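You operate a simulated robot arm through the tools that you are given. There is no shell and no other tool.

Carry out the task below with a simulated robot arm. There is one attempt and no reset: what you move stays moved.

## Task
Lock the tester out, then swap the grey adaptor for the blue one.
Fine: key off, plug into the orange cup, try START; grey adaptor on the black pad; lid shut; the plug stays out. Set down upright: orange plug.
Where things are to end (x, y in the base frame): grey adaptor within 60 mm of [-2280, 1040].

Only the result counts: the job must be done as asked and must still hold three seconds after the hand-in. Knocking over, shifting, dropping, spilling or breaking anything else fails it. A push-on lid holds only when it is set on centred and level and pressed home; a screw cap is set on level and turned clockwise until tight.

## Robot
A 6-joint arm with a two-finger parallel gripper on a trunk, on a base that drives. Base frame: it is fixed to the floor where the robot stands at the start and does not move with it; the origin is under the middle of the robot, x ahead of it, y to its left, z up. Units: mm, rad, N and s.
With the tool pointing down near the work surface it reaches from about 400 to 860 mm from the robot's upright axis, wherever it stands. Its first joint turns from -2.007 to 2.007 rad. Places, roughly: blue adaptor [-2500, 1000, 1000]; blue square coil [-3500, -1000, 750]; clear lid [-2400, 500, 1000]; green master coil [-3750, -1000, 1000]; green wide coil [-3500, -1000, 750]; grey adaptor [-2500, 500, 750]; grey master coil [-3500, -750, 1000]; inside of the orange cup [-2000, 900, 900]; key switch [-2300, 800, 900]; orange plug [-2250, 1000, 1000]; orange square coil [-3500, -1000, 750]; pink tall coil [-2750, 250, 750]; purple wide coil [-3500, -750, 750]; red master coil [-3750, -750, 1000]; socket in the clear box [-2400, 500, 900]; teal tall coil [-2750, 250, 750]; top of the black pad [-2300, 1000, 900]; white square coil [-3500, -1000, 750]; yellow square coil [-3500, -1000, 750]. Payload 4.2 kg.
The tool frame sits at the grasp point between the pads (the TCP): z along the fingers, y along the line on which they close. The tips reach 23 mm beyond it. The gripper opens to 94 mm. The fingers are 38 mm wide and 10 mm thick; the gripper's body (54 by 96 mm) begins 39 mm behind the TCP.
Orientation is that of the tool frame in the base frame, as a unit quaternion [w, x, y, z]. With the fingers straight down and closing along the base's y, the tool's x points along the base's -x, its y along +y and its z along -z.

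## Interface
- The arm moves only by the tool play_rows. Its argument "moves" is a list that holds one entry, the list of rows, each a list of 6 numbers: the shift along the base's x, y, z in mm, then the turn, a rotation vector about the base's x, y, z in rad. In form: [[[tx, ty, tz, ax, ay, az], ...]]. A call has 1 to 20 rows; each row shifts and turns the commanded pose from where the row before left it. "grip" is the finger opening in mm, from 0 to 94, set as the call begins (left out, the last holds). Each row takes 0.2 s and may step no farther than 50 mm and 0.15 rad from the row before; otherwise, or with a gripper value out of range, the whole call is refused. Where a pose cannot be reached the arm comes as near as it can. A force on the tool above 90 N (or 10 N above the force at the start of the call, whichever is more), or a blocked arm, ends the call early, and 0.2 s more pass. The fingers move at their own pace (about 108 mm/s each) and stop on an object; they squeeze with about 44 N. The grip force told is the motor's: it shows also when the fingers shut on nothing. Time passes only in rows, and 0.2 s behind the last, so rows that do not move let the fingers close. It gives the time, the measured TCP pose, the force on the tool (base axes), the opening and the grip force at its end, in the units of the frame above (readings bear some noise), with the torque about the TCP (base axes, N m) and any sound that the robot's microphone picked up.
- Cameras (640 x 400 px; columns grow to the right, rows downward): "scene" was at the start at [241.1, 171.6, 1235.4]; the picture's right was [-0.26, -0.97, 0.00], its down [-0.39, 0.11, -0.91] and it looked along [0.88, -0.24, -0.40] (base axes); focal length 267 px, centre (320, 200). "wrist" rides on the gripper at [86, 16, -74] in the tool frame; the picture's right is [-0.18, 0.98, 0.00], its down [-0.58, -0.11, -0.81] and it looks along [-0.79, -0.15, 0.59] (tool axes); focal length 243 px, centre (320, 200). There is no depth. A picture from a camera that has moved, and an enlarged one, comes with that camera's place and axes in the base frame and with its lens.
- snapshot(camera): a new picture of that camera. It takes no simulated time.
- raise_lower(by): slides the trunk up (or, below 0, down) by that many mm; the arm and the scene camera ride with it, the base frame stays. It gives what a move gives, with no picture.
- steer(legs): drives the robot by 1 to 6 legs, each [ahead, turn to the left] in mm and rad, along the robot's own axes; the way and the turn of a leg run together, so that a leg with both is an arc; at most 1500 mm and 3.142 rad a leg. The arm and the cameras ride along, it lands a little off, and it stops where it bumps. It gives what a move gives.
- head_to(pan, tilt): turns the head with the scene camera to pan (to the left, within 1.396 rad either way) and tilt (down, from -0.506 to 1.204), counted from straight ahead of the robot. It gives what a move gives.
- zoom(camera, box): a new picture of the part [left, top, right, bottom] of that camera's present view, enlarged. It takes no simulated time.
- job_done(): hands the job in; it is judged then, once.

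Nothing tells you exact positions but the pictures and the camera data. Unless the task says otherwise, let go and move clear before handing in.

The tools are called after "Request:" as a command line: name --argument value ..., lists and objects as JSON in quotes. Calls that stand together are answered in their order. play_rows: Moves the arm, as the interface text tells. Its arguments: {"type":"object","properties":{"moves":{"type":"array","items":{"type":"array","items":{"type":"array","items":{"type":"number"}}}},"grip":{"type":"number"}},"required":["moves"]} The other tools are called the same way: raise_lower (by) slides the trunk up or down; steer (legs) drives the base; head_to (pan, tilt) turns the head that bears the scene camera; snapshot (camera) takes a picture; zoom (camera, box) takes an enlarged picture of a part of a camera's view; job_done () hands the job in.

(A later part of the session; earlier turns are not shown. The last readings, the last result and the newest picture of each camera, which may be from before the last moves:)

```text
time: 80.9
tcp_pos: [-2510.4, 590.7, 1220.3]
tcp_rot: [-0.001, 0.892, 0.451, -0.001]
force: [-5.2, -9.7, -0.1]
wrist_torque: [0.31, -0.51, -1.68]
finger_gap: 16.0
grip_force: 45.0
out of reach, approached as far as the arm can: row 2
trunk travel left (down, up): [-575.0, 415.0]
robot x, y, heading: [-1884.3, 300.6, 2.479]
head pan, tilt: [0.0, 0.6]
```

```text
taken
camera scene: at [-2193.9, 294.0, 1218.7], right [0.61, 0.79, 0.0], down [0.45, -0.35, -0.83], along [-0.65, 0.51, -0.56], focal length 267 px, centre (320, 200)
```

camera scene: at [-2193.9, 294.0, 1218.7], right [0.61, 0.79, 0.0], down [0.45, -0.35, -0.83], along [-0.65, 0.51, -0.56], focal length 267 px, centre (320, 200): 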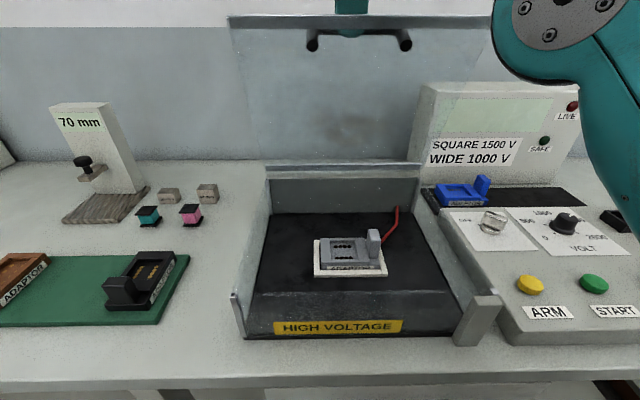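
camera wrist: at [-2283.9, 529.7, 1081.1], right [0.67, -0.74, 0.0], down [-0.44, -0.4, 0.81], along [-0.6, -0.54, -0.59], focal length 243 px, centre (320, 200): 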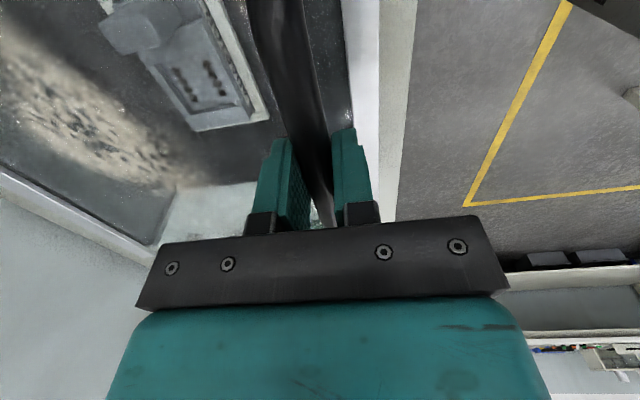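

The arm is near its reach at this height, so the trunk must rise. I'll loosen the grip to a loose cage around the bar, so the front finger still props the lid, then raise the trunk in steps while lowering the arm.

Request:
play_rows --moves '[[[0, 0, 0, 0, 0, 0], [0, 0, 0, 0, 0, 0]]]' --grip 24

Request:
snapshot --camera "wrist"

Request:
snapshot --camera "scene"

```text
time: 81.5
tcp_pos: [-2509.6, 592.7, 1219.4]
tcp_rot: [-0.001, 0.892, 0.452, -0.001]
force: [-0.1, 0.1, 0.4]
wrist_torque: [0.03, -0.02, -0.02]
finger_gap: 23.8
grip_force: 0.1
trunk travel left (down, up): [-575.0, 415.0]
robot x, y, heading: [-1884.4, 301.3, 2.479]
head pan, tilt: [0.0, 0.6]
```

```text
taken
camera wrist: at [-2444.4, 653.2, 1293.5], right [0.68, -0.73, 0.0], down [-0.43, -0.4, 0.81], along [-0.59, -0.55, -0.59], focal length 243 px, centre (320, 200)
```

wrist: 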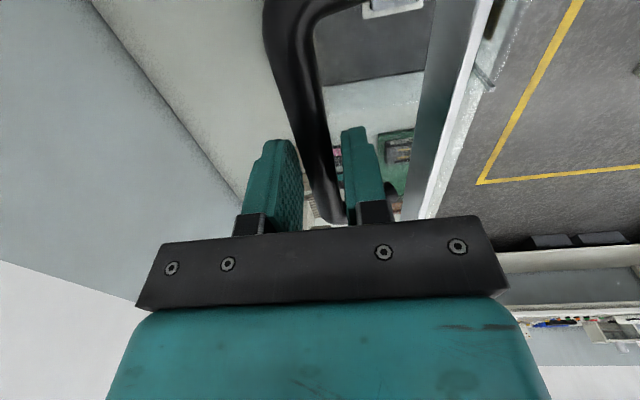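

```text
taken
camera scene: at [-2193.6, 294.9, 1218.7], right [0.62, 0.79, 0.0], down [0.45, -0.35, -0.83], along [-0.65, 0.51, -0.56], focal length 267 px, centre (320, 200)
```

scene: 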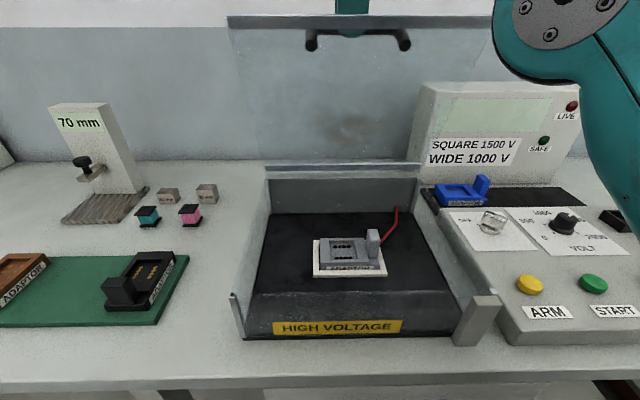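

The lid holds by itself at about 65° (a friction hinge), and there's no load on the fingers. I'll raise the trunk to lift clear of the bar, then push the lid further open from its inner face.

Request:
play_rows --moves '[[[0, 0, 0, 0, 0, 0]]]' --grip 34

Request:
raise_lower --by 80

Request:
snapshot --camera "wrist"

Request:
snapshot --camera "scene"

```text
time: 81.9
tcp_pos: [-2509.8, 592.6, 1219.6]
tcp_rot: [0.0, 0.893, 0.451, -0.001]
force: [-0.3, 0.9, 0.8]
wrist_torque: [-0.02, -0.01, -0.01]
finger_gap: 34.2
grip_force: 0.1
trunk travel left (down, up): [-575.0, 415.0]
robot x, y, heading: [-1884.9, 298.6, 2.479]
head pan, tilt: [0.0, 0.6]
```

```text
time: 83.1
tcp_pos: [-2509.7, 592.7, 1299.2]
tcp_rot: [0.0, 0.893, 0.451, -0.001]
force: [0.4, 0.0, -0.3]
wrist_torque: [0.03, 0.0, -0.02]
finger_gap: 33.9
grip_force: 0.1
trunk travel left (down, up): [-655.0, 335.0]
robot x, y, heading: [-1886.6, 301.6, 2.479]
head pan, tilt: [0.0, 0.6]
```

```text
taken
camera wrist: at [-2444.5, 652.9, 1373.4], right [0.68, -0.73, 0.0], down [-0.43, -0.4, 0.81], along [-0.59, -0.55, -0.59], focal length 243 px, centre (320, 200)
```

wrist: 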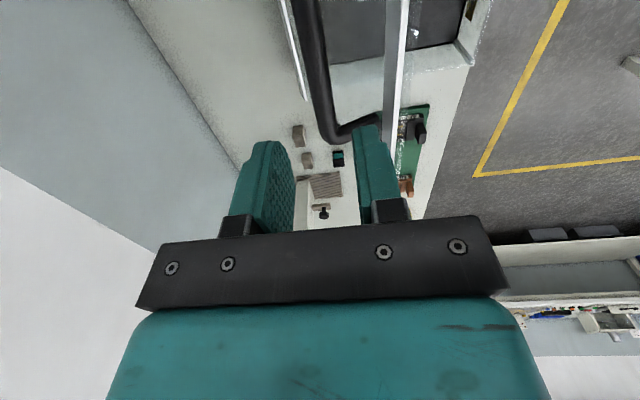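

```text
taken
camera scene: at [-2193.6, 294.8, 1298.7], right [0.62, 0.79, 0.0], down [0.45, -0.35, -0.83], along [-0.65, 0.51, -0.56], focal length 267 px, centre (320, 200)
```

scene: 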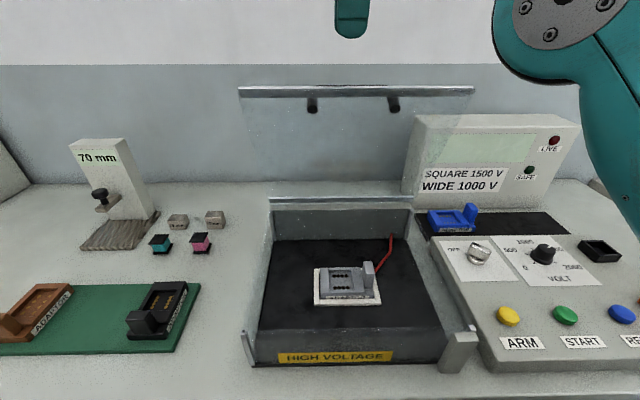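

I'm clear and the lid stays up. I'll raise the trunk a bit more, back off, turn the fingers and come down in front of the lid's inner face.

Request:
raise_lower --by 100

Request:
play_rows --moves '[[[12.3, -9.4, 0, 0, 0, -0.143], [12.3, -9.4, 0, 0, 0, -0.143], [12.3, -9.4, 0, 0, 0, -0.143], [12.3, -9.4, 0, 0, 0, -0.143], [12.3, -9.4, 0, 0, 0, -0.143], [12.3, -9.4, 0, 0, 0, -0.143], [12.3, -9.4, 0, 0, 0, -0.143], [12.3, -9.4, 0, 0, 0, -0.143], [12.3, -9.4, 0, 0, 0, -0.143], [12.3, -9.4, 0, 0, 0, -0.143], [12.3, -9.4, 0, 0, 0, -0.14], [0, 0, 0, 0, 0, 0]]]' --grip 0

Request:
snapshot --camera "scene"

Request:
snapshot --camera "wrist"

```text
time: 84.4
tcp_pos: [-2510.1, 592.0, 1399.3]
tcp_rot: [-0.001, 0.892, 0.451, -0.001]
force: [0.6, 0.3, -1.2]
wrist_torque: [0.0, 0.0, 0.02]
finger_gap: 34.0
grip_force: 0.0
trunk travel left (down, up): [-755.0, 235.0]
robot x, y, heading: [-1882.1, 302.7, 2.479]
head pan, tilt: [0.0, 0.6]
```

```text
time: 87.0
tcp_pos: [-2375.7, 488.8, 1399.7]
tcp_rot: [-0.001, 0.95, -0.312, 0.0]
force: [0.8, 0.0, 0.1]
wrist_torque: [-0.01, 0.0, -0.02]
finger_gap: 0.0
grip_force: 42.8
trunk travel left (down, up): [-755.0, 235.0]
robot x, y, heading: [-1884.5, 301.6, 2.476]
head pan, tilt: [0.0, 0.6]
```

```text
taken
camera scene: at [-2193.6, 294.8, 1398.7], right [0.62, 0.79, 0.0], down [0.45, -0.35, -0.83], along [-0.65, 0.51, -0.56], focal length 267 px, centre (320, 200)
```

scene: 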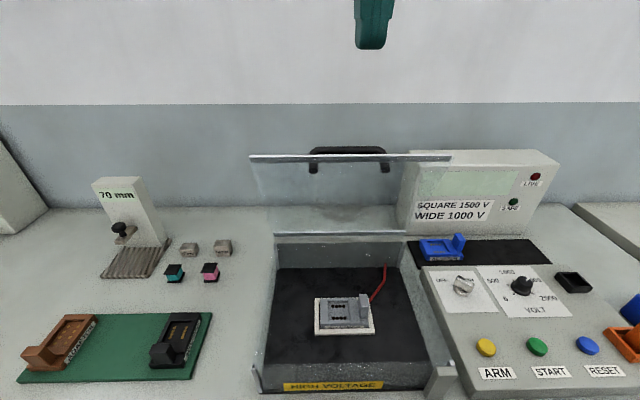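

```text
taken
camera wrist: at [-2313.7, 424.3, 1473.7], right [-0.73, -0.68, 0.0], down [-0.4, 0.43, 0.81], along [-0.55, 0.59, -0.59], focal length 243 px, centre (320, 200)
```

wrist: 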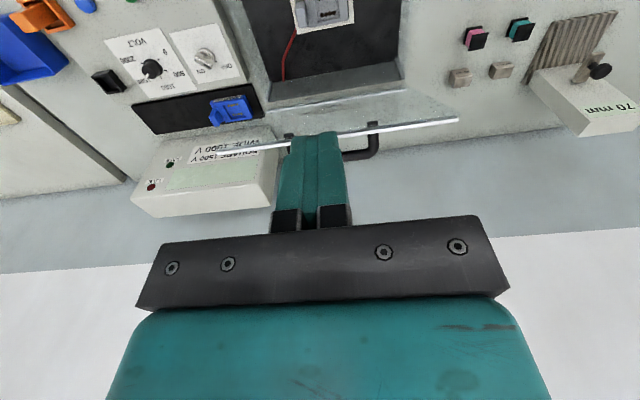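

Now I'll descend in front of the lid's inner face and push gently backwards.

Request:
play_rows --moves '[[[0, 0, -41, 0, 0, 0], [0, 0, -41, 0, 0, 0], [0, 0, -41, 0, 0, 0], [0, 0, -41, 0, 0, 0], [0, 0, -41, 0, 0, 0], [-15.9, 12.2, 0, 0, 0, 0], [-15.9, 12.2, 0, 0, 0, 0], [-15.9, 12.2, 0, 0, 0, 0], [-15.9, 12.2, 0, 0, 0, 0], [0, 0, 0, 0, 0, 0]]]'

Request:
snapshot --camera "scene"

Request:
snapshot --camera "wrist"

```text
time: 89.2
tcp_pos: [-2437.7, 537.3, 1195.2]
tcp_rot: [-0.001, 0.95, -0.311, 0.0]
force: [0.2, 0.2, -0.3]
wrist_torque: [0.0, 0.02, 0.01]
finger_gap: 0.0
grip_force: 42.1
trunk travel left (down, up): [-755.0, 235.0]
robot x, y, heading: [-1881.1, 302.5, 2.485]
head pan, tilt: [0.0, 0.6]
```

```text
taken
camera scene: at [-2193.5, 294.8, 1398.7], right [0.62, 0.79, 0.0], down [0.45, -0.35, -0.83], along [-0.65, 0.51, -0.56], focal length 267 px, centre (320, 200)
```

scene: 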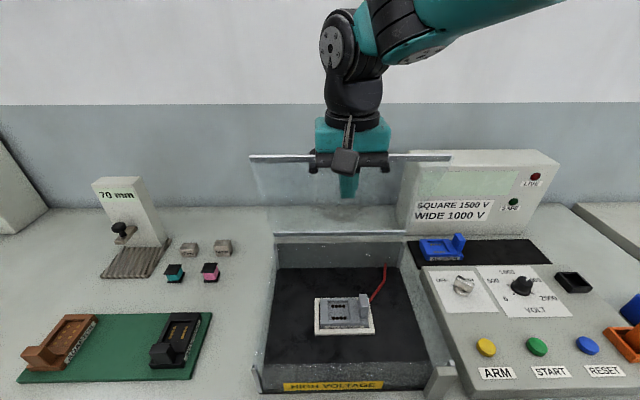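

```text
taken
camera wrist: at [-2376.9, 473.0, 1269.8], right [-0.73, -0.68, 0.0], down [-0.4, 0.43, 0.81], along [-0.55, 0.59, -0.59], focal length 243 px, centre (320, 200)
```

wrist: 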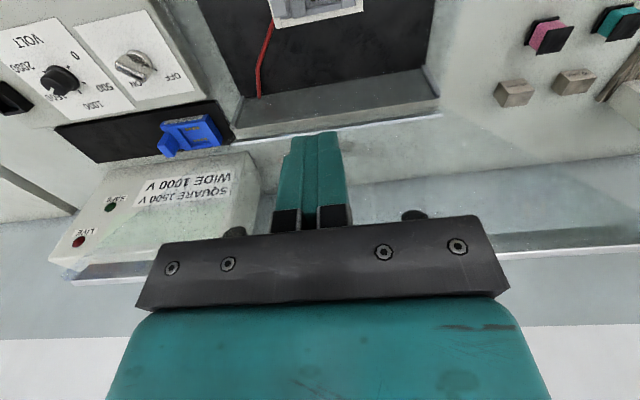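

The hand is just in front of the lid. I'm pushing backwards.

Request:
play_rows --moves '[[[-11.9, 9.1, 0, 0, 0, 0], [-11.9, 9.1, 0, 0, 0, 0], [-11.9, 9.1, 0, 0, 0, 0], [-11.9, 9.1, 0, 0, 0, 0], [-11.9, 9.1, 0, 0, 0, 0], [0, 0, 0, 0, 0, 0]]]'

Request:
play_rows --moves '[[[-11.9, 9.1, 0, 0, 0, 0], [-11.9, 9.1, 0, 0, 0, 0], [-11.9, 9.1, 0, 0, 0, 0], [0, 0, 0, 0, 0, 0]]]'

Request:
snapshot --camera "scene"

```text
time: 90.6
tcp_pos: [-2497.6, 583.0, 1200.6]
tcp_rot: [0.0, 0.95, -0.311, -0.006]
force: [5.1, -4.6, 48.8]
wrist_torque: [2.76, -0.19, -0.09]
finger_gap: 0.1
grip_force: 42.2
trunk travel left (down, up): [-755.0, 235.0]
robot x, y, heading: [-1885.9, 298.5, 2.482]
head pan, tilt: [0.0, 0.6]
```

```text
time: 91.6
tcp_pos: [-2532.3, 608.2, 1202.7]
tcp_rot: [0.0, 0.95, -0.311, -0.01]
force: [0.8, -6.8, 67.8]
wrist_torque: [3.23, -1.26, 0.43]
finger_gap: 0.1
grip_force: 42.1
trunk travel left (down, up): [-755.0, 235.0]
robot x, y, heading: [-1884.4, 305.4, 2.476]
head pan, tilt: [0.0, 0.6]
```

```text
taken
camera scene: at [-2191.2, 293.0, 1399.5], right [0.62, 0.79, 0.0], down [0.44, -0.35, -0.83], along [-0.65, 0.51, -0.56], focal length 267 px, centre (320, 200)
```

scene: 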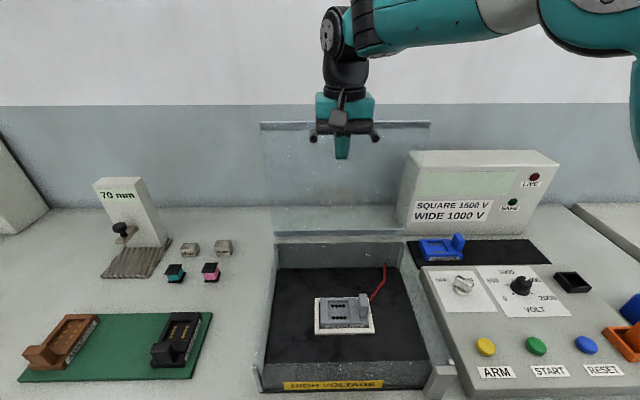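

The lid's top edge is pressing up under the gripper body. I'll rise 30 mm and continue pushing.

Request:
play_rows --moves '[[[2, -1.5, 15, 0, 0, 0], [0, 0, 15, 0, 0, 0], [0, 0, 0, 0, 0, 0]]]'

Request:
play_rows --moves '[[[-11.9, 9.1, 0, 0, 0, 0], [-11.9, 9.1, 0, 0, 0, 0], [-11.9, 9.1, 0, 0, 0, 0], [0, 0, 0, 0, 0, 0]]]'

Request:
snapshot --camera "scene"

Request:
snapshot --camera "wrist"

```text
time: 92.4
tcp_pos: [-2530.7, 610.0, 1223.3]
tcp_rot: [0.0, 0.95, -0.311, 0.001]
force: [-0.5, -0.7, 0.3]
wrist_torque: [-0.02, -0.02, 0.02]
finger_gap: 0.0
grip_force: 42.3
trunk travel left (down, up): [-755.0, 235.0]
robot x, y, heading: [-1882.4, 298.8, 2.475]
head pan, tilt: [0.0, 0.6]
```

```text
time: 93.4
tcp_pos: [-2562.7, 633.5, 1223.1]
tcp_rot: [-0.002, 0.951, -0.31, 0.005]
force: [41.8, -25.6, -6.0]
wrist_torque: [-0.79, -0.94, -0.12]
finger_gap: 0.0
grip_force: 42.3
trunk travel left (down, up): [-755.0, 235.0]
robot x, y, heading: [-1883.7, 300.7, 2.475]
head pan, tilt: [0.0, 0.6]
```

```text
taken
camera scene: at [-2190.9, 293.1, 1399.1], right [0.62, 0.79, 0.0], down [0.44, -0.35, -0.83], along [-0.65, 0.51, -0.56], focal length 267 px, centre (320, 200)
```

scene: 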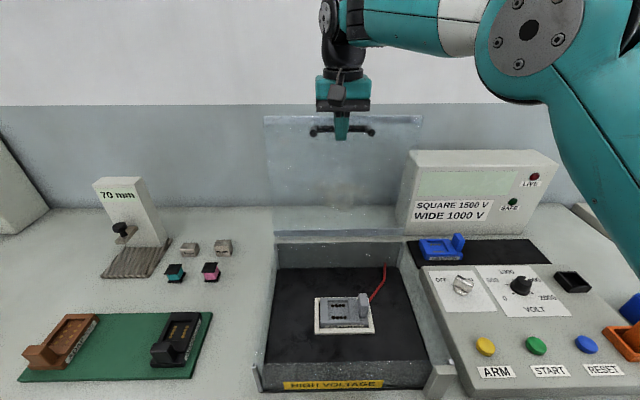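

```text
taken
camera wrist: at [-2502.7, 570.0, 1298.1], right [-0.73, -0.69, -0.01], down [-0.41, 0.43, 0.8], along [-0.55, 0.59, -0.6], focal length 243 px, centre (320, 200)
```

wrist: 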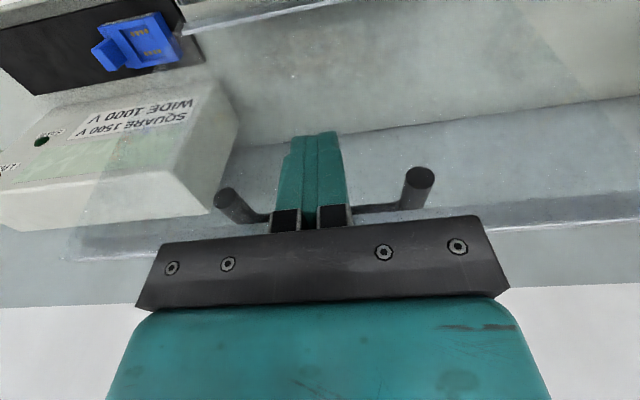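

The lid has reached its stop at about vertical. I'll back away from it and check that it stays.

Request:
play_rows --moves '[[[15.9, -12.2, 0, 0, 0, 0], [23.8, -18.3, 0, 0, 0, 0], [31.7, -24.4, 0, 0, 0, 0], [31.7, -24.4, 0, 0, 0, 0], [31.7, -24.4, 0, 0, 0, 0], [0, 0, 0, 0, 0, 0]]]' --grip 60

Request:
snapshot --camera "scene"

Request:
zoom --camera "scene" --box '[260, 250, 420, 370]'

Request:
snapshot --camera "wrist"

```text
time: 94.8
tcp_pos: [-2433.0, 531.8, 1224.3]
tcp_rot: [-0.001, 0.95, -0.311, -0.001]
force: [0.6, -0.2, 0.5]
wrist_torque: [0.01, -0.01, 0.02]
finger_gap: 60.4
grip_force: 0.0
trunk travel left (down, up): [-755.0, 235.0]
robot x, y, heading: [-1881.8, 300.6, 2.477]
head pan, tilt: [0.0, 0.6]
```

```text
taken
camera scene: at [-2193.6, 294.8, 1398.7], right [0.62, 0.79, 0.0], down [0.45, -0.35, -0.83], along [-0.65, 0.51, -0.57], focal length 267 px, centre (320, 200)
```

scene: 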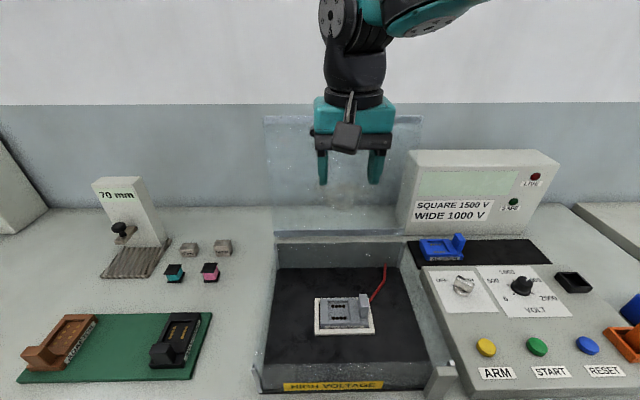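

```text
3.33 times, centred on (340, 310) of scene
camera zoom: at [-2193.6, 294.8, 1398.7], right [0.62, 0.79, 0.0], down [0.45, -0.35, -0.83], along [-0.65, 0.51, -0.57], focal length 889 px, centre (253, -167)
```

zoom: 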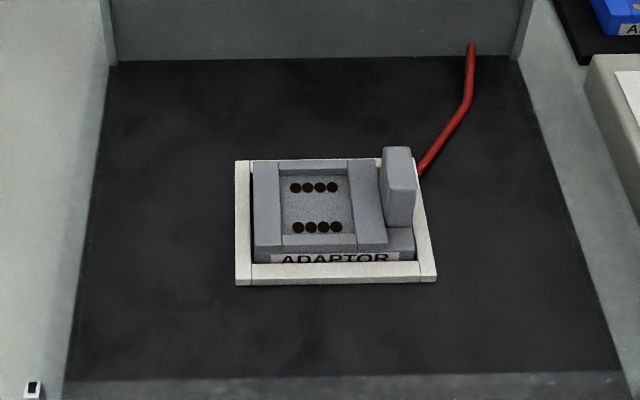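

```text
taken
camera wrist: at [-2371.3, 467.4, 1298.1], right [-0.73, -0.68, 0.0], down [-0.4, 0.43, 0.81], along [-0.55, 0.59, -0.59], focal length 243 px, centre (320, 200)
```

wrist: 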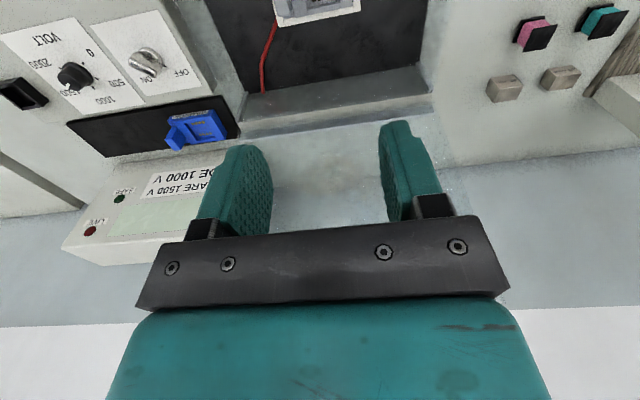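

The lid stays upright. Next is the grey adaptor; its grip tab is at about [-2410, 578, 919], so I'll move above it for a precise look.

Request:
play_rows --moves '[[[5, 11, -30, 0, 0, 0], [6, 12, -45, 0, 0, 0], [6, 12, -45, 0, 0, 0], [6, 11, -45, 0, 0, 0], [0, 0, -45, 0, 0, 0], [0, 0, -14, 0, 0, 0], [0, 0, 0, 0, 0, 0]]]' --grip 60

Request:
snapshot --camera "wrist"

Request:
snapshot --camera "scene"

Request:
zoom --camera "wrist" --box '[220, 0, 440, 150]'

```text
time: 96.4
tcp_pos: [-2410.2, 578.6, 999.8]
tcp_rot: [0.0, 0.95, -0.312, 0.001]
force: [-0.9, 1.0, 0.4]
wrist_torque: [0.0, -0.01, 0.0]
finger_gap: 60.0
grip_force: 0.1
trunk travel left (down, up): [-755.0, 235.0]
robot x, y, heading: [-1879.9, 297.4, 2.477]
head pan, tilt: [0.0, 0.6]
```

```text
taken
camera wrist: at [-2349.9, 514.3, 1074.0], right [-0.73, -0.68, 0.0], down [-0.4, 0.43, 0.81], along [-0.55, 0.59, -0.59], focal length 243 px, centre (320, 200)
```

wrist: 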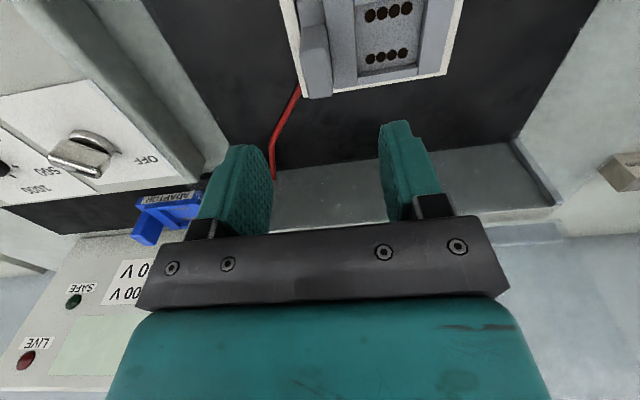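

```text
taken
camera scene: at [-2193.5, 294.8, 1398.7], right [0.62, 0.79, 0.0], down [0.45, -0.35, -0.83], along [-0.65, 0.51, -0.56], focal length 267 px, centre (320, 200)
```

scene: 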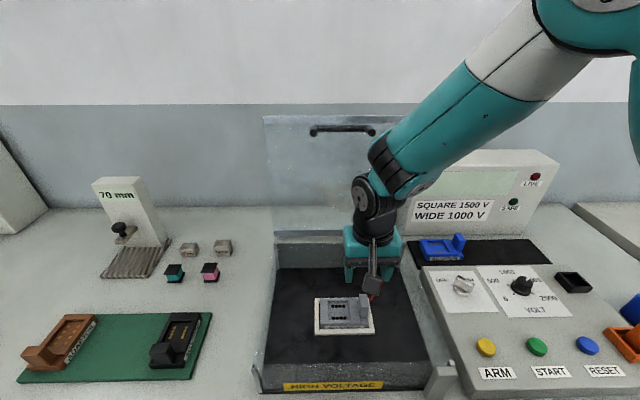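

```text
2.67 times, centred on (330, 75) of wrist
camera zoom: at [-2349.9, 514.3, 1074.0], right [-0.73, -0.68, 0.0], down [-0.4, 0.43, 0.81], along [-0.55, 0.59, -0.59], focal length 647 px, centre (293, 533)
```

zoom: 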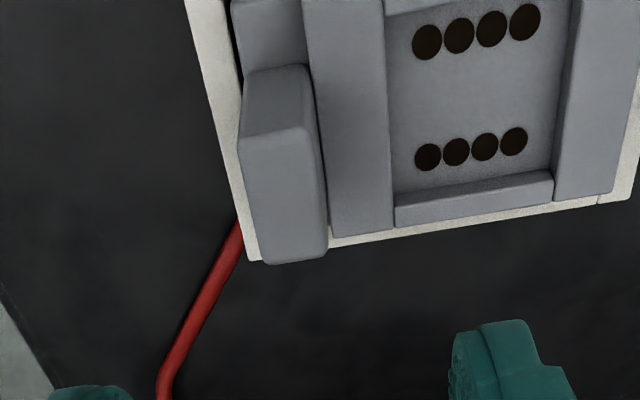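

The wrist view puts the tab near [-2400, 571]. I'll shift there and lower partway for a second fix on its height.

Request:
play_rows --moves '[[[10, -7, 0, 0, 0, 0], [0, 0, -25, 0, 0, 0], [0, 0, -15, 0, 0, 0], [0, 0, 0, 0, 0, 0]]]'

Request:
snapshot --camera "wrist"

Request:
zoom --camera "wrist" --box '[220, 50, 440, 200]'

Request:
zoom --camera "scene" --box '[300, 220, 440, 350]'

```text
time: 97.4
tcp_pos: [-2401.8, 571.6, 961.5]
tcp_rot: [-0.001, 0.951, -0.311, -0.001]
force: [-1.2, 0.2, 0.4]
wrist_torque: [-0.02, 0.03, 0.0]
finger_gap: 59.9
grip_force: 0.0
trunk travel left (down, up): [-755.0, 235.0]
robot x, y, heading: [-1886.5, 302.4, 2.479]
head pan, tilt: [0.0, 0.6]
```

```text
taken
camera wrist: at [-2339.9, 507.5, 1034.7], right [-0.73, -0.68, 0.0], down [-0.4, 0.43, 0.81], along [-0.55, 0.59, -0.59], focal length 243 px, centre (320, 200)
```

wrist: 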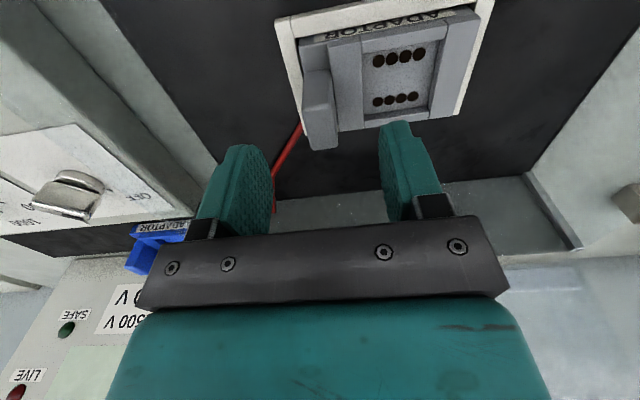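

```text
2.67 times, centred on (330, 125) of wrist
camera zoom: at [-2339.9, 507.5, 1034.7], right [-0.73, -0.68, 0.0], down [-0.4, 0.43, 0.81], along [-0.55, 0.59, -0.59], focal length 647 px, centre (293, 400)
```

zoom: 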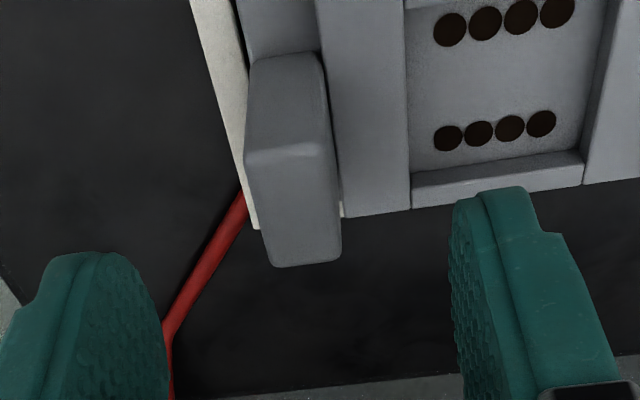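

```text
3.08 times, centred on (370, 285) of scene
camera zoom: at [-2193.5, 294.8, 1398.7], right [0.62, 0.79, 0.0], down [0.45, -0.35, -0.83], along [-0.65, 0.51, -0.56], focal length 820 px, centre (166, -62)
```

zoom: 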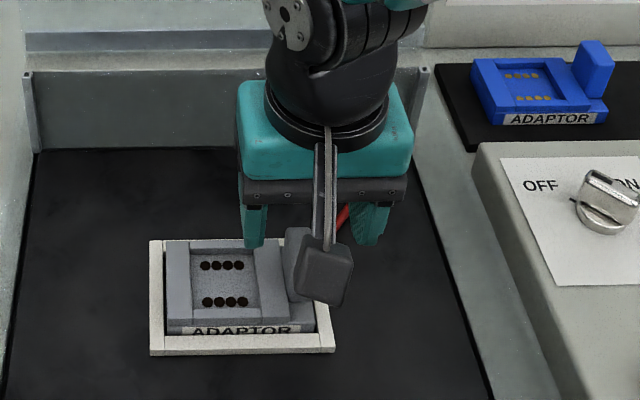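

The tab top is fixed at about [-2398.6, 569.5, 922], with the adaptor body top near 880. I'll lower to grip height and close on the tab.

Request:
play_rows --moves '[[[2.2, -2, -10, 0, 0, -0.02], [0, 0, -20, 0, 0, 0], [0, 0, -18, 0, 0, 0], [0, 0, 0, 0, 0, 0]]]'

Request:
snapshot --camera "wrist"

Request:
zoom --camera "scene" --box '[300, 220, 440, 350]'

```text
time: 98.4
tcp_pos: [-2396.1, 569.6, 912.8]
tcp_rot: [-0.001, 0.947, -0.32, -0.001]
force: [-0.1, 0.2, 0.2]
wrist_torque: [0.04, 0.03, 0.0]
finger_gap: 60.0
grip_force: 0.0
trunk travel left (down, up): [-755.0, 235.0]
robot x, y, heading: [-1881.7, 303.0, 2.476]
head pan, tilt: [0.0, 0.6]
```

```text
taken
camera wrist: at [-2337.1, 504.6, 986.2], right [-0.74, -0.67, 0.0], down [-0.4, 0.44, 0.81], along [-0.54, 0.6, -0.59], focal length 243 px, centre (320, 200)
```

wrist: 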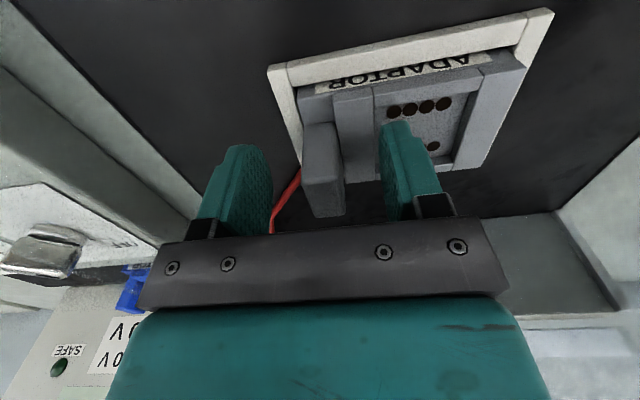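

```text
3.08 times, centred on (370, 285) of scene
camera zoom: at [-2193.5, 294.8, 1398.7], right [0.62, 0.79, 0.0], down [0.45, -0.35, -0.83], along [-0.65, 0.51, -0.56], focal length 820 px, centre (166, -62)
```

zoom: 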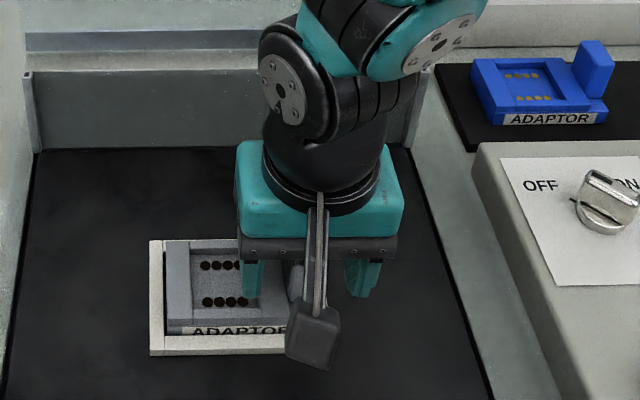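

The tab is centred between the fingers. Closing, then lifting straight up.

Request:
play_rows --moves '[[[0, 0, 0, 0, 0, 0], [0, 0, 0, 0, 0, 0], [0, 0, 0, 0, 0, 0]]]' --grip 0

Request:
play_rows --moves '[[[0, 0, 5, 0, 0, 0], [0, 0, 5, 0, 0, 0], [0, 0, 10, 0, 0, 0], [0, 0, 0, 0, 0, 0]]]'

Request:
snapshot --camera "wrist"

Request:
zoom --camera "scene" --box '[300, 220, 440, 350]'

```text
time: 99.2
tcp_pos: [-2397.5, 570.3, 911.7]
tcp_rot: [-0.001, 0.947, -0.321, -0.001]
force: [-0.6, 0.4, 0.0]
wrist_torque: [-0.07, 0.08, 0.06]
finger_gap: 17.7
grip_force: 44.2
trunk travel left (down, up): [-755.0, 235.0]
robot x, y, heading: [-1884.8, 298.6, 2.478]
head pan, tilt: [0.0, 0.6]
```

```text
time: 100.2
tcp_pos: [-2396.4, 570.2, 933.2]
tcp_rot: [-0.001, 0.947, -0.321, 0.0]
force: [-0.4, 0.0, -2.5]
wrist_torque: [0.09, -0.08, -0.02]
finger_gap: 17.6
grip_force: 43.7
trunk travel left (down, up): [-755.0, 235.0]
robot x, y, heading: [-1883.6, 298.9, 2.477]
head pan, tilt: [0.0, 0.6]
```

```text
taken
camera wrist: at [-2337.6, 505.4, 1006.6], right [-0.74, -0.67, 0.0], down [-0.4, 0.44, 0.81], along [-0.54, 0.6, -0.59], focal length 243 px, centre (320, 200)
```

wrist: 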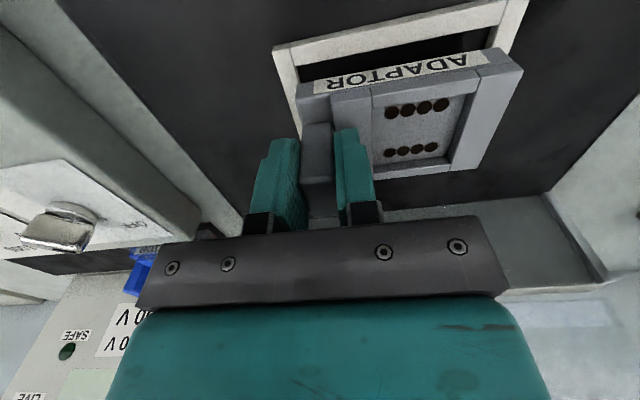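

```text
3.08 times, centred on (370, 285) of scene
camera zoom: at [-2193.7, 294.8, 1398.7], right [0.62, 0.79, 0.0], down [0.45, -0.35, -0.82], along [-0.65, 0.51, -0.57], focal length 820 px, centre (166, -62)
```

zoom: 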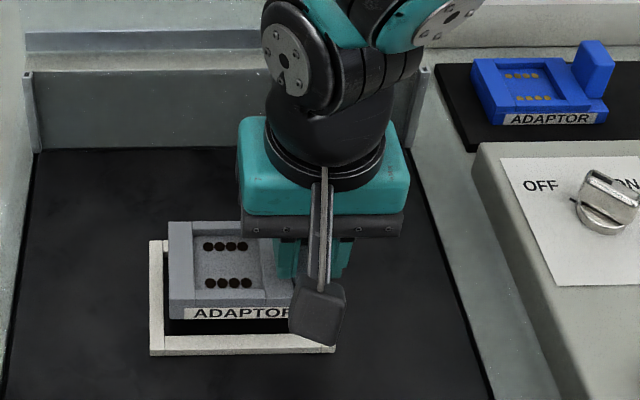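

The grey adaptor is out, level and weighing about 2.5 N. I'll lift clear of the walls and carry it toward the right half of the black pad.

Request:
play_rows --moves '[[[0, 0, 20, 0, 0, 0], [0, 0, 30, 0, 0, 0], [0, 0, 40, 0, 0, 0], [0, 0, 27, 0, 0, 0], [0, 0, 0, 0, 0, 0]]]'

Request:
play_rows --moves '[[[9.6, 35.5, 0, 0, 0, 0], [9.6, 35.5, 0, 0, 0, 0], [9.6, 35.5, 0, 0, 0, 0], [9.6, 35.5, 0, 0, 0, 0], [9.6, 35.5, 0, 0, 0, 0], [9.6, 35.5, 0, 0, 0, 0], [9.6, 35.5, 0, 0, 0, 0], [9.6, 35.5, 0, 0, 0, 0], [9.6, 35.5, 0, 0, 0, 0], [9.6, 35.5, 0, 0, 0, 0], [9.6, 35.5, 0, 0, 0, 0], [9.6, 35.5, 0, 0, 0, 0], [0, 0, 0, 0, 0, 0]]]'

Request:
snapshot --camera "scene"

Request:
snapshot --camera "wrist"

```text
time: 101.4
tcp_pos: [-2399.3, 569.1, 1049.9]
tcp_rot: [-0.001, 0.947, -0.32, 0.0]
force: [0.0, 0.5, -1.5]
wrist_torque: [0.06, -0.05, -0.01]
finger_gap: 17.4
grip_force: 44.4
trunk travel left (down, up): [-755.0, 235.0]
robot x, y, heading: [-1880.5, 304.9, 2.48]
head pan, tilt: [0.0, 0.6]
```

```text
time: 104.2
tcp_pos: [-2279.3, 993.8, 1050.7]
tcp_rot: [-0.001, 0.947, -0.321, 0.0]
force: [0.6, -1.2, -2.2]
wrist_torque: [0.06, -0.07, -0.01]
finger_gap: 17.7
grip_force: 43.9
trunk travel left (down, up): [-755.0, 235.0]
robot x, y, heading: [-1883.5, 298.9, 2.485]
head pan, tilt: [0.0, 0.6]
```

```text
taken
camera scene: at [-2193.6, 294.9, 1398.7], right [0.62, 0.79, 0.0], down [0.45, -0.35, -0.83], along [-0.65, 0.51, -0.57], focal length 267 px, centre (320, 200)
```

scene: 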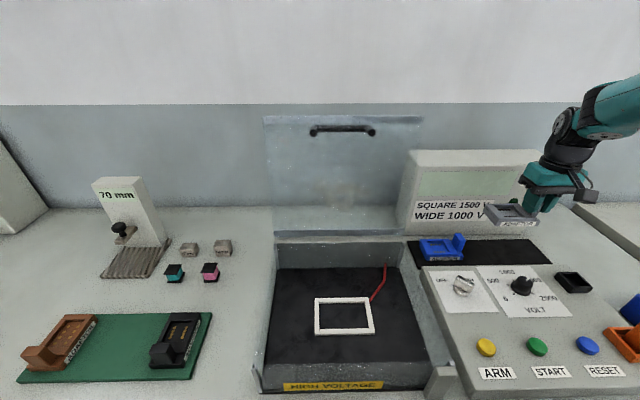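

```text
taken
camera wrist: at [-2220.5, 928.8, 1124.4], right [-0.74, -0.67, 0.0], down [-0.4, 0.44, 0.81], along [-0.54, 0.6, -0.59], focal length 243 px, centre (320, 200)
```

wrist: 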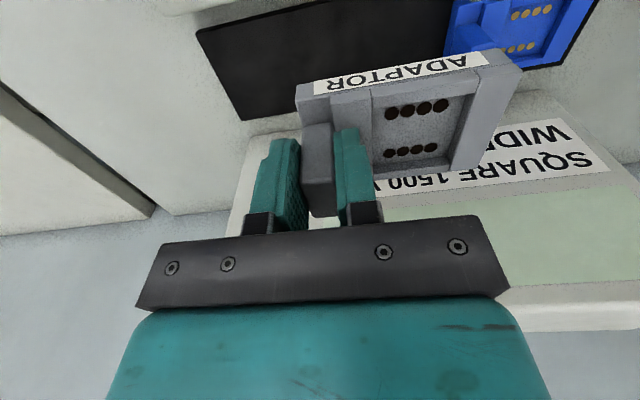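

The grey adaptor now hangs above the right part of the pad. I'll zoom in to fix the pad corners and the blue adaptor's position.

Request:
zoom --camera "scene" --box '[390, 200, 590, 300]'

Request:
zoom --camera "wrist" --box '[180, 0, 620, 220]'

```text
3.20 times, centred on (490, 250) of scene
camera zoom: at [-2193.6, 294.9, 1398.7], right [0.62, 0.79, 0.0], down [0.45, -0.35, -0.83], along [-0.65, 0.51, -0.57], focal length 853 px, centre (-224, 40)
```

zoom: 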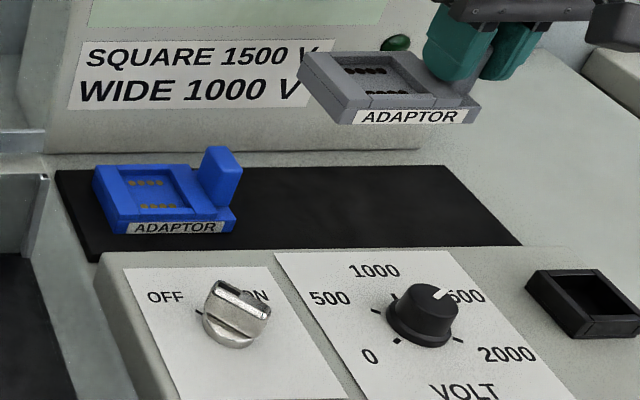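

```text
1.45 times, centred on (400, 110) of wrist
camera zoom: at [-2220.5, 928.8, 1124.4], right [-0.74, -0.67, 0.0], down [-0.4, 0.44, 0.81], along [-0.54, 0.6, -0.59], focal length 353 px, centre (204, 331)
```

zoom: 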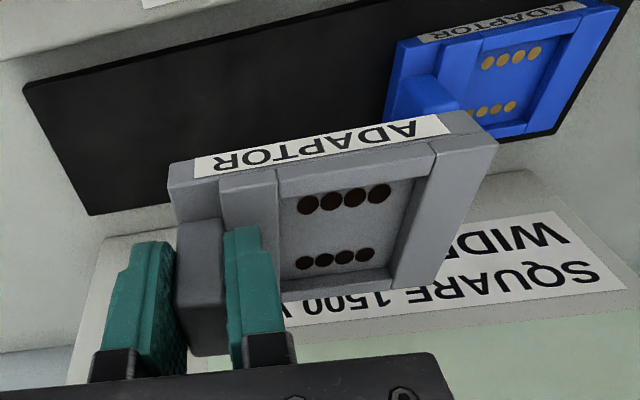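

The pad's top is near z = 848 and its right half is centred around the target. I'll move so the adaptor's centre lands near [-2287, 1030] and lower to just above the pad.

Request:
play_rows --moves '[[[9, 32, 0, 0, 0, 0], [9.3, 32.2, 0, 0, 0, 0], [0, 0, -40, 0, 0, 0], [0, 0, -40, 0, 0, 0], [0, 0, -40, 0, 0, 0], [0, 0, 0, 0, 0, 0]]]'

Request:
zoom --camera "scene" --box '[390, 200, 590, 300]'

Request:
snapshot --camera "wrist"

```text
time: 105.6
tcp_pos: [-2262.6, 1059.3, 928.5]
tcp_rot: [-0.002, 0.947, -0.321, 0.0]
force: [-1.3, 0.2, -2.2]
wrist_torque: [0.06, -0.05, -0.01]
finger_gap: 17.5
grip_force: 44.3
trunk travel left (down, up): [-755.0, 235.0]
robot x, y, heading: [-1882.8, 297.3, 2.478]
head pan, tilt: [0.0, 0.6]
```

```text
3.20 times, centred on (490, 250) of scene
camera zoom: at [-2193.5, 294.9, 1398.7], right [0.62, 0.79, 0.0], down [0.45, -0.35, -0.83], along [-0.65, 0.51, -0.56], focal length 853 px, centre (-224, 40)
```

zoom: 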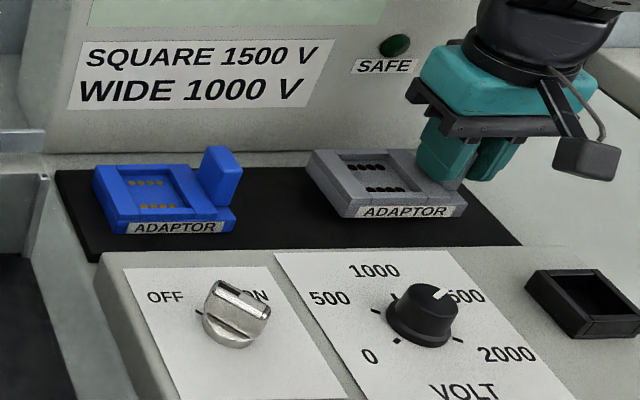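

```text
taken
camera wrist: at [-2201.6, 994.8, 1001.4], right [-0.74, -0.67, 0.0], down [-0.4, 0.44, 0.81], along [-0.54, 0.6, -0.59], focal length 243 px, centre (320, 200)
```

wrist: 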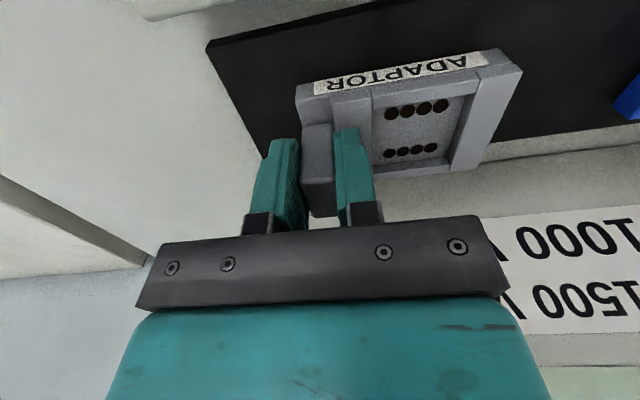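

It's nearly over the pad's middle. I'll nudge it 8 mm back and lower slowly until it touches.

Request:
play_rows --moves '[[[-6.3, 4.9, 0, 0, 0, 0], [0, 0, -10, 0, 0, 0], [0, 0, -6, 0, 0, 0], [0, 0, 0, 0, 0, 0]]]'

Request:
zoom --camera "scene" --box '[440, 210, 560, 290]'

Request:
zoom --camera "wrist" --box '[200, 0, 560, 220]'

```text
time: 106.6
tcp_pos: [-2270.1, 1064.1, 913.3]
tcp_rot: [-0.001, 0.947, -0.321, 0.0]
force: [2.1, -0.6, 6.4]
wrist_torque: [-0.36, -0.13, 0.09]
finger_gap: 17.3
grip_force: 44.0
trunk travel left (down, up): [-755.0, 235.0]
robot x, y, heading: [-1884.5, 296.8, 2.478]
head pan, tilt: [0.0, 0.6]
```

```text
5.00 times, centred on (500, 250) of scene
camera zoom: at [-2193.3, 294.6, 1398.9], right [0.62, 0.79, 0.0], down [0.45, -0.35, -0.83], along [-0.65, 0.51, -0.56], focal length 1333 px, centre (-580, -50)
```

zoom: 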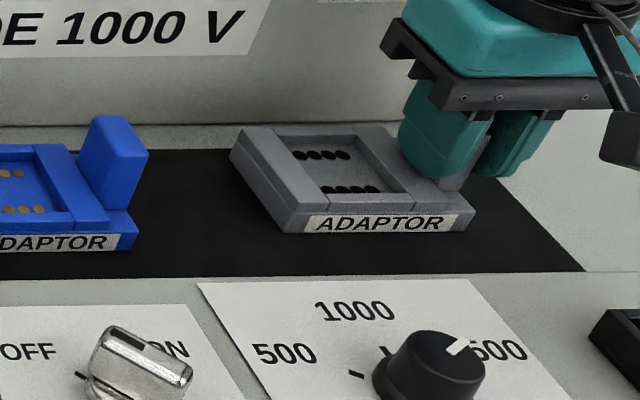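

```text
1.78 times, centred on (380, 110) of wrist
camera zoom: at [-2209.4, 999.4, 988.1], right [-0.74, -0.67, 0.0], down [-0.39, 0.44, 0.81], along [-0.54, 0.6, -0.59], focal length 431 px, centre (213, 360)
```

zoom: 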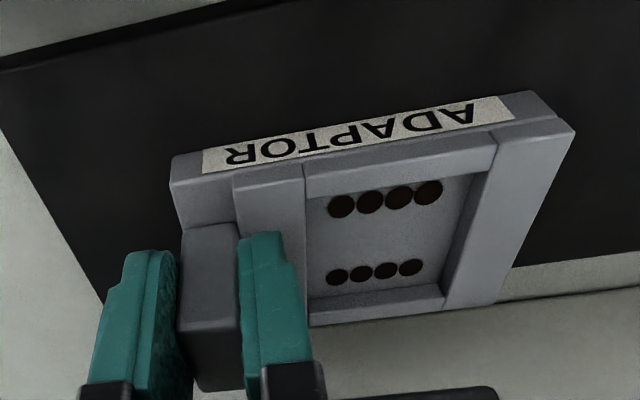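

It touched down at TCP z ≈ 913, slightly toward the pad's rear. I'll lift a few mm, shift 7 mm forward and set it down again.

Request:
play_rows --moves '[[[0, 0, 5, 0, 0, 0], [5.5, -4.3, 0, 0, 0, 0], [0, 0, -3, 0, 0, 0], [0, 0, -2, 0, 0, 0], [0, 0, 0, 0, 0, 0]]]'

Request:
zoom --camera "scene" --box '[440, 210, 560, 290]'

```text
time: 107.8
tcp_pos: [-2263.9, 1060.6, 914.0]
tcp_rot: [-0.001, 0.947, -0.32, -0.001]
force: [1.6, -4.0, 8.6]
wrist_torque: [-0.38, -0.07, 0.19]
finger_gap: 17.3
grip_force: 44.3
trunk travel left (down, up): [-755.0, 235.0]
robot x, y, heading: [-1881.9, 298.8, 2.478]
head pan, tilt: [0.0, 0.6]
```

```text
5.00 times, centred on (500, 250) of scene
camera zoom: at [-2193.3, 294.3, 1398.9], right [0.62, 0.79, 0.0], down [0.45, -0.35, -0.83], along [-0.65, 0.51, -0.56], focal length 1333 px, centre (-580, -50)
```

zoom: 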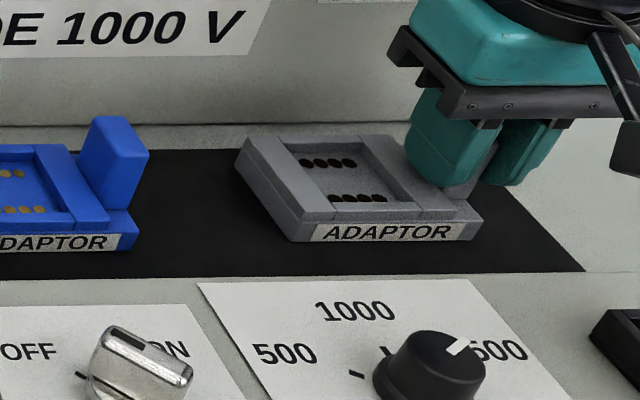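

The grey adaptor rests on the pad. I'll release it and rise.

Request:
play_rows --moves '[[[0, 0, 0, 0, 0, 0], [0, 0, 0, 0, 0, 0], [0, 0, 0, 0, 0, 0], [0, 0, 30, 0, 0, 0], [0, 0, 45, 0, 0, 0], [0, 0, 45, 0, 0, 0], [0, 0, 0, 0, 0, 0]]]' --grip 50

Request:
zoom --camera "scene" --box '[390, 200, 590, 300]'

Request:
snapshot --camera "wrist"

```text
time: 109.4
tcp_pos: [-2264.2, 1060.9, 1031.5]
tcp_rot: [-0.001, 0.947, -0.322, 0.001]
force: [0.3, 0.0, -0.6]
wrist_torque: [0.01, -0.02, 0.01]
finger_gap: 50.2
grip_force: 0.0
trunk travel left (down, up): [-755.0, 235.0]
robot x, y, heading: [-1885.4, 298.1, 2.478]
head pan, tilt: [0.0, 0.6]
```

```text
3.20 times, centred on (490, 250) of scene
camera zoom: at [-2193.6, 294.9, 1398.7], right [0.62, 0.79, 0.0], down [0.45, -0.35, -0.82], along [-0.65, 0.51, -0.57], focal length 853 px, centre (-224, 40)
```

zoom: 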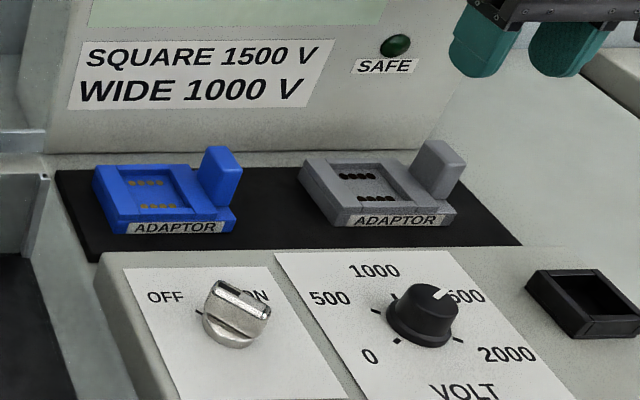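

```text
taken
camera wrist: at [-2204.5, 995.1, 1106.1], right [-0.74, -0.67, 0.0], down [-0.4, 0.44, 0.81], along [-0.54, 0.6, -0.59], focal length 243 px, centre (320, 200)
```

wrist: 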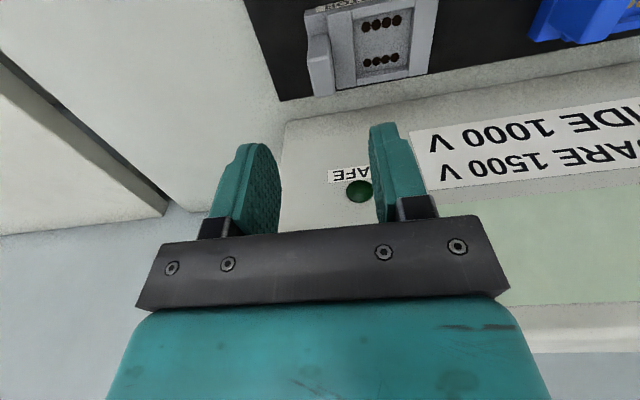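

The grey adaptor sits flat on the right half of the pad, about 15 mm from its target. Next is the blue one, whose tab is near [-2373, 905].

Request:
play_rows --moves '[[[-21.8, -31.2, 0, 0, 0, 0], [-21.8, -31.2, 0, 0, 0, 0], [-21.8, -31.2, 0, 0, 0, 0], [-21.8, -31.2, 0, 0, 0, 0], [-21.8, -31.2, 0, 0, 0, 0], [0, 0, -40, 0, 0, 0], [0, 0, -25, 0, 0, 0], [0, 0, 0, 0, 0, 0]]]' --grip 60

Request:
snapshot --camera "wrist"

Request:
zoom --camera "wrist" --box '[220, 50, 440, 200]'

Request:
zoom --camera "scene" --box '[390, 200, 590, 300]'

```text
time: 111.2
tcp_pos: [-2372.5, 903.3, 968.8]
tcp_rot: [-0.001, 0.947, -0.321, -0.001]
force: [0.0, 0.2, 0.3]
wrist_torque: [-0.04, -0.01, 0.0]
finger_gap: 60.1
grip_force: 0.1
trunk travel left (down, up): [-755.0, 235.0]
robot x, y, heading: [-1888.2, 300.9, 2.478]
head pan, tilt: [0.0, 0.6]
```

```text
taken
camera wrist: at [-2312.8, 838.4, 1042.7], right [-0.74, -0.67, 0.0], down [-0.4, 0.44, 0.81], along [-0.54, 0.6, -0.59], focal length 243 px, centre (320, 200)
```

wrist: 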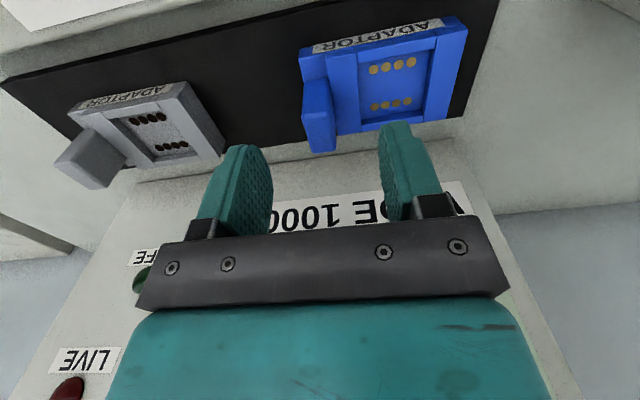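

```text
2.67 times, centred on (330, 125) of wrist
camera zoom: at [-2312.8, 838.4, 1042.7], right [-0.74, -0.67, 0.0], down [-0.4, 0.44, 0.81], along [-0.54, 0.6, -0.59], focal length 647 px, centre (293, 400)
```

zoom: 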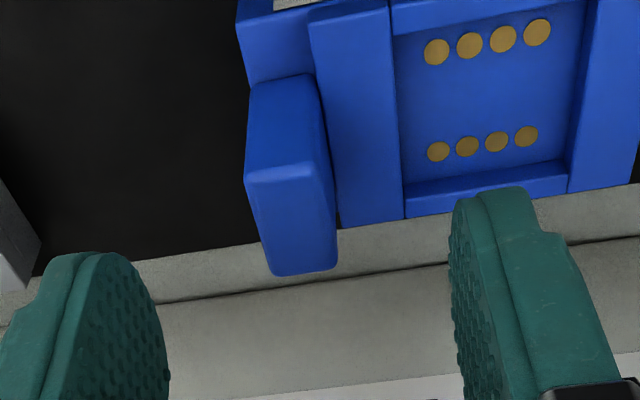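

```text
3.20 times, centred on (490, 250) of scene
camera zoom: at [-2193.5, 294.8, 1398.7], right [0.62, 0.79, 0.0], down [0.45, -0.35, -0.83], along [-0.65, 0.51, -0.56], focal length 853 px, centre (-224, 40)
```

zoom: 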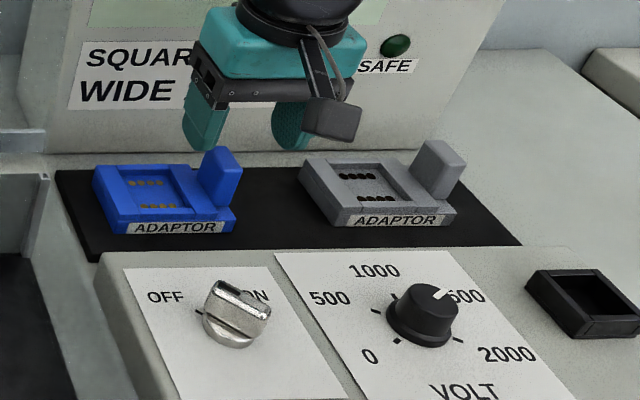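

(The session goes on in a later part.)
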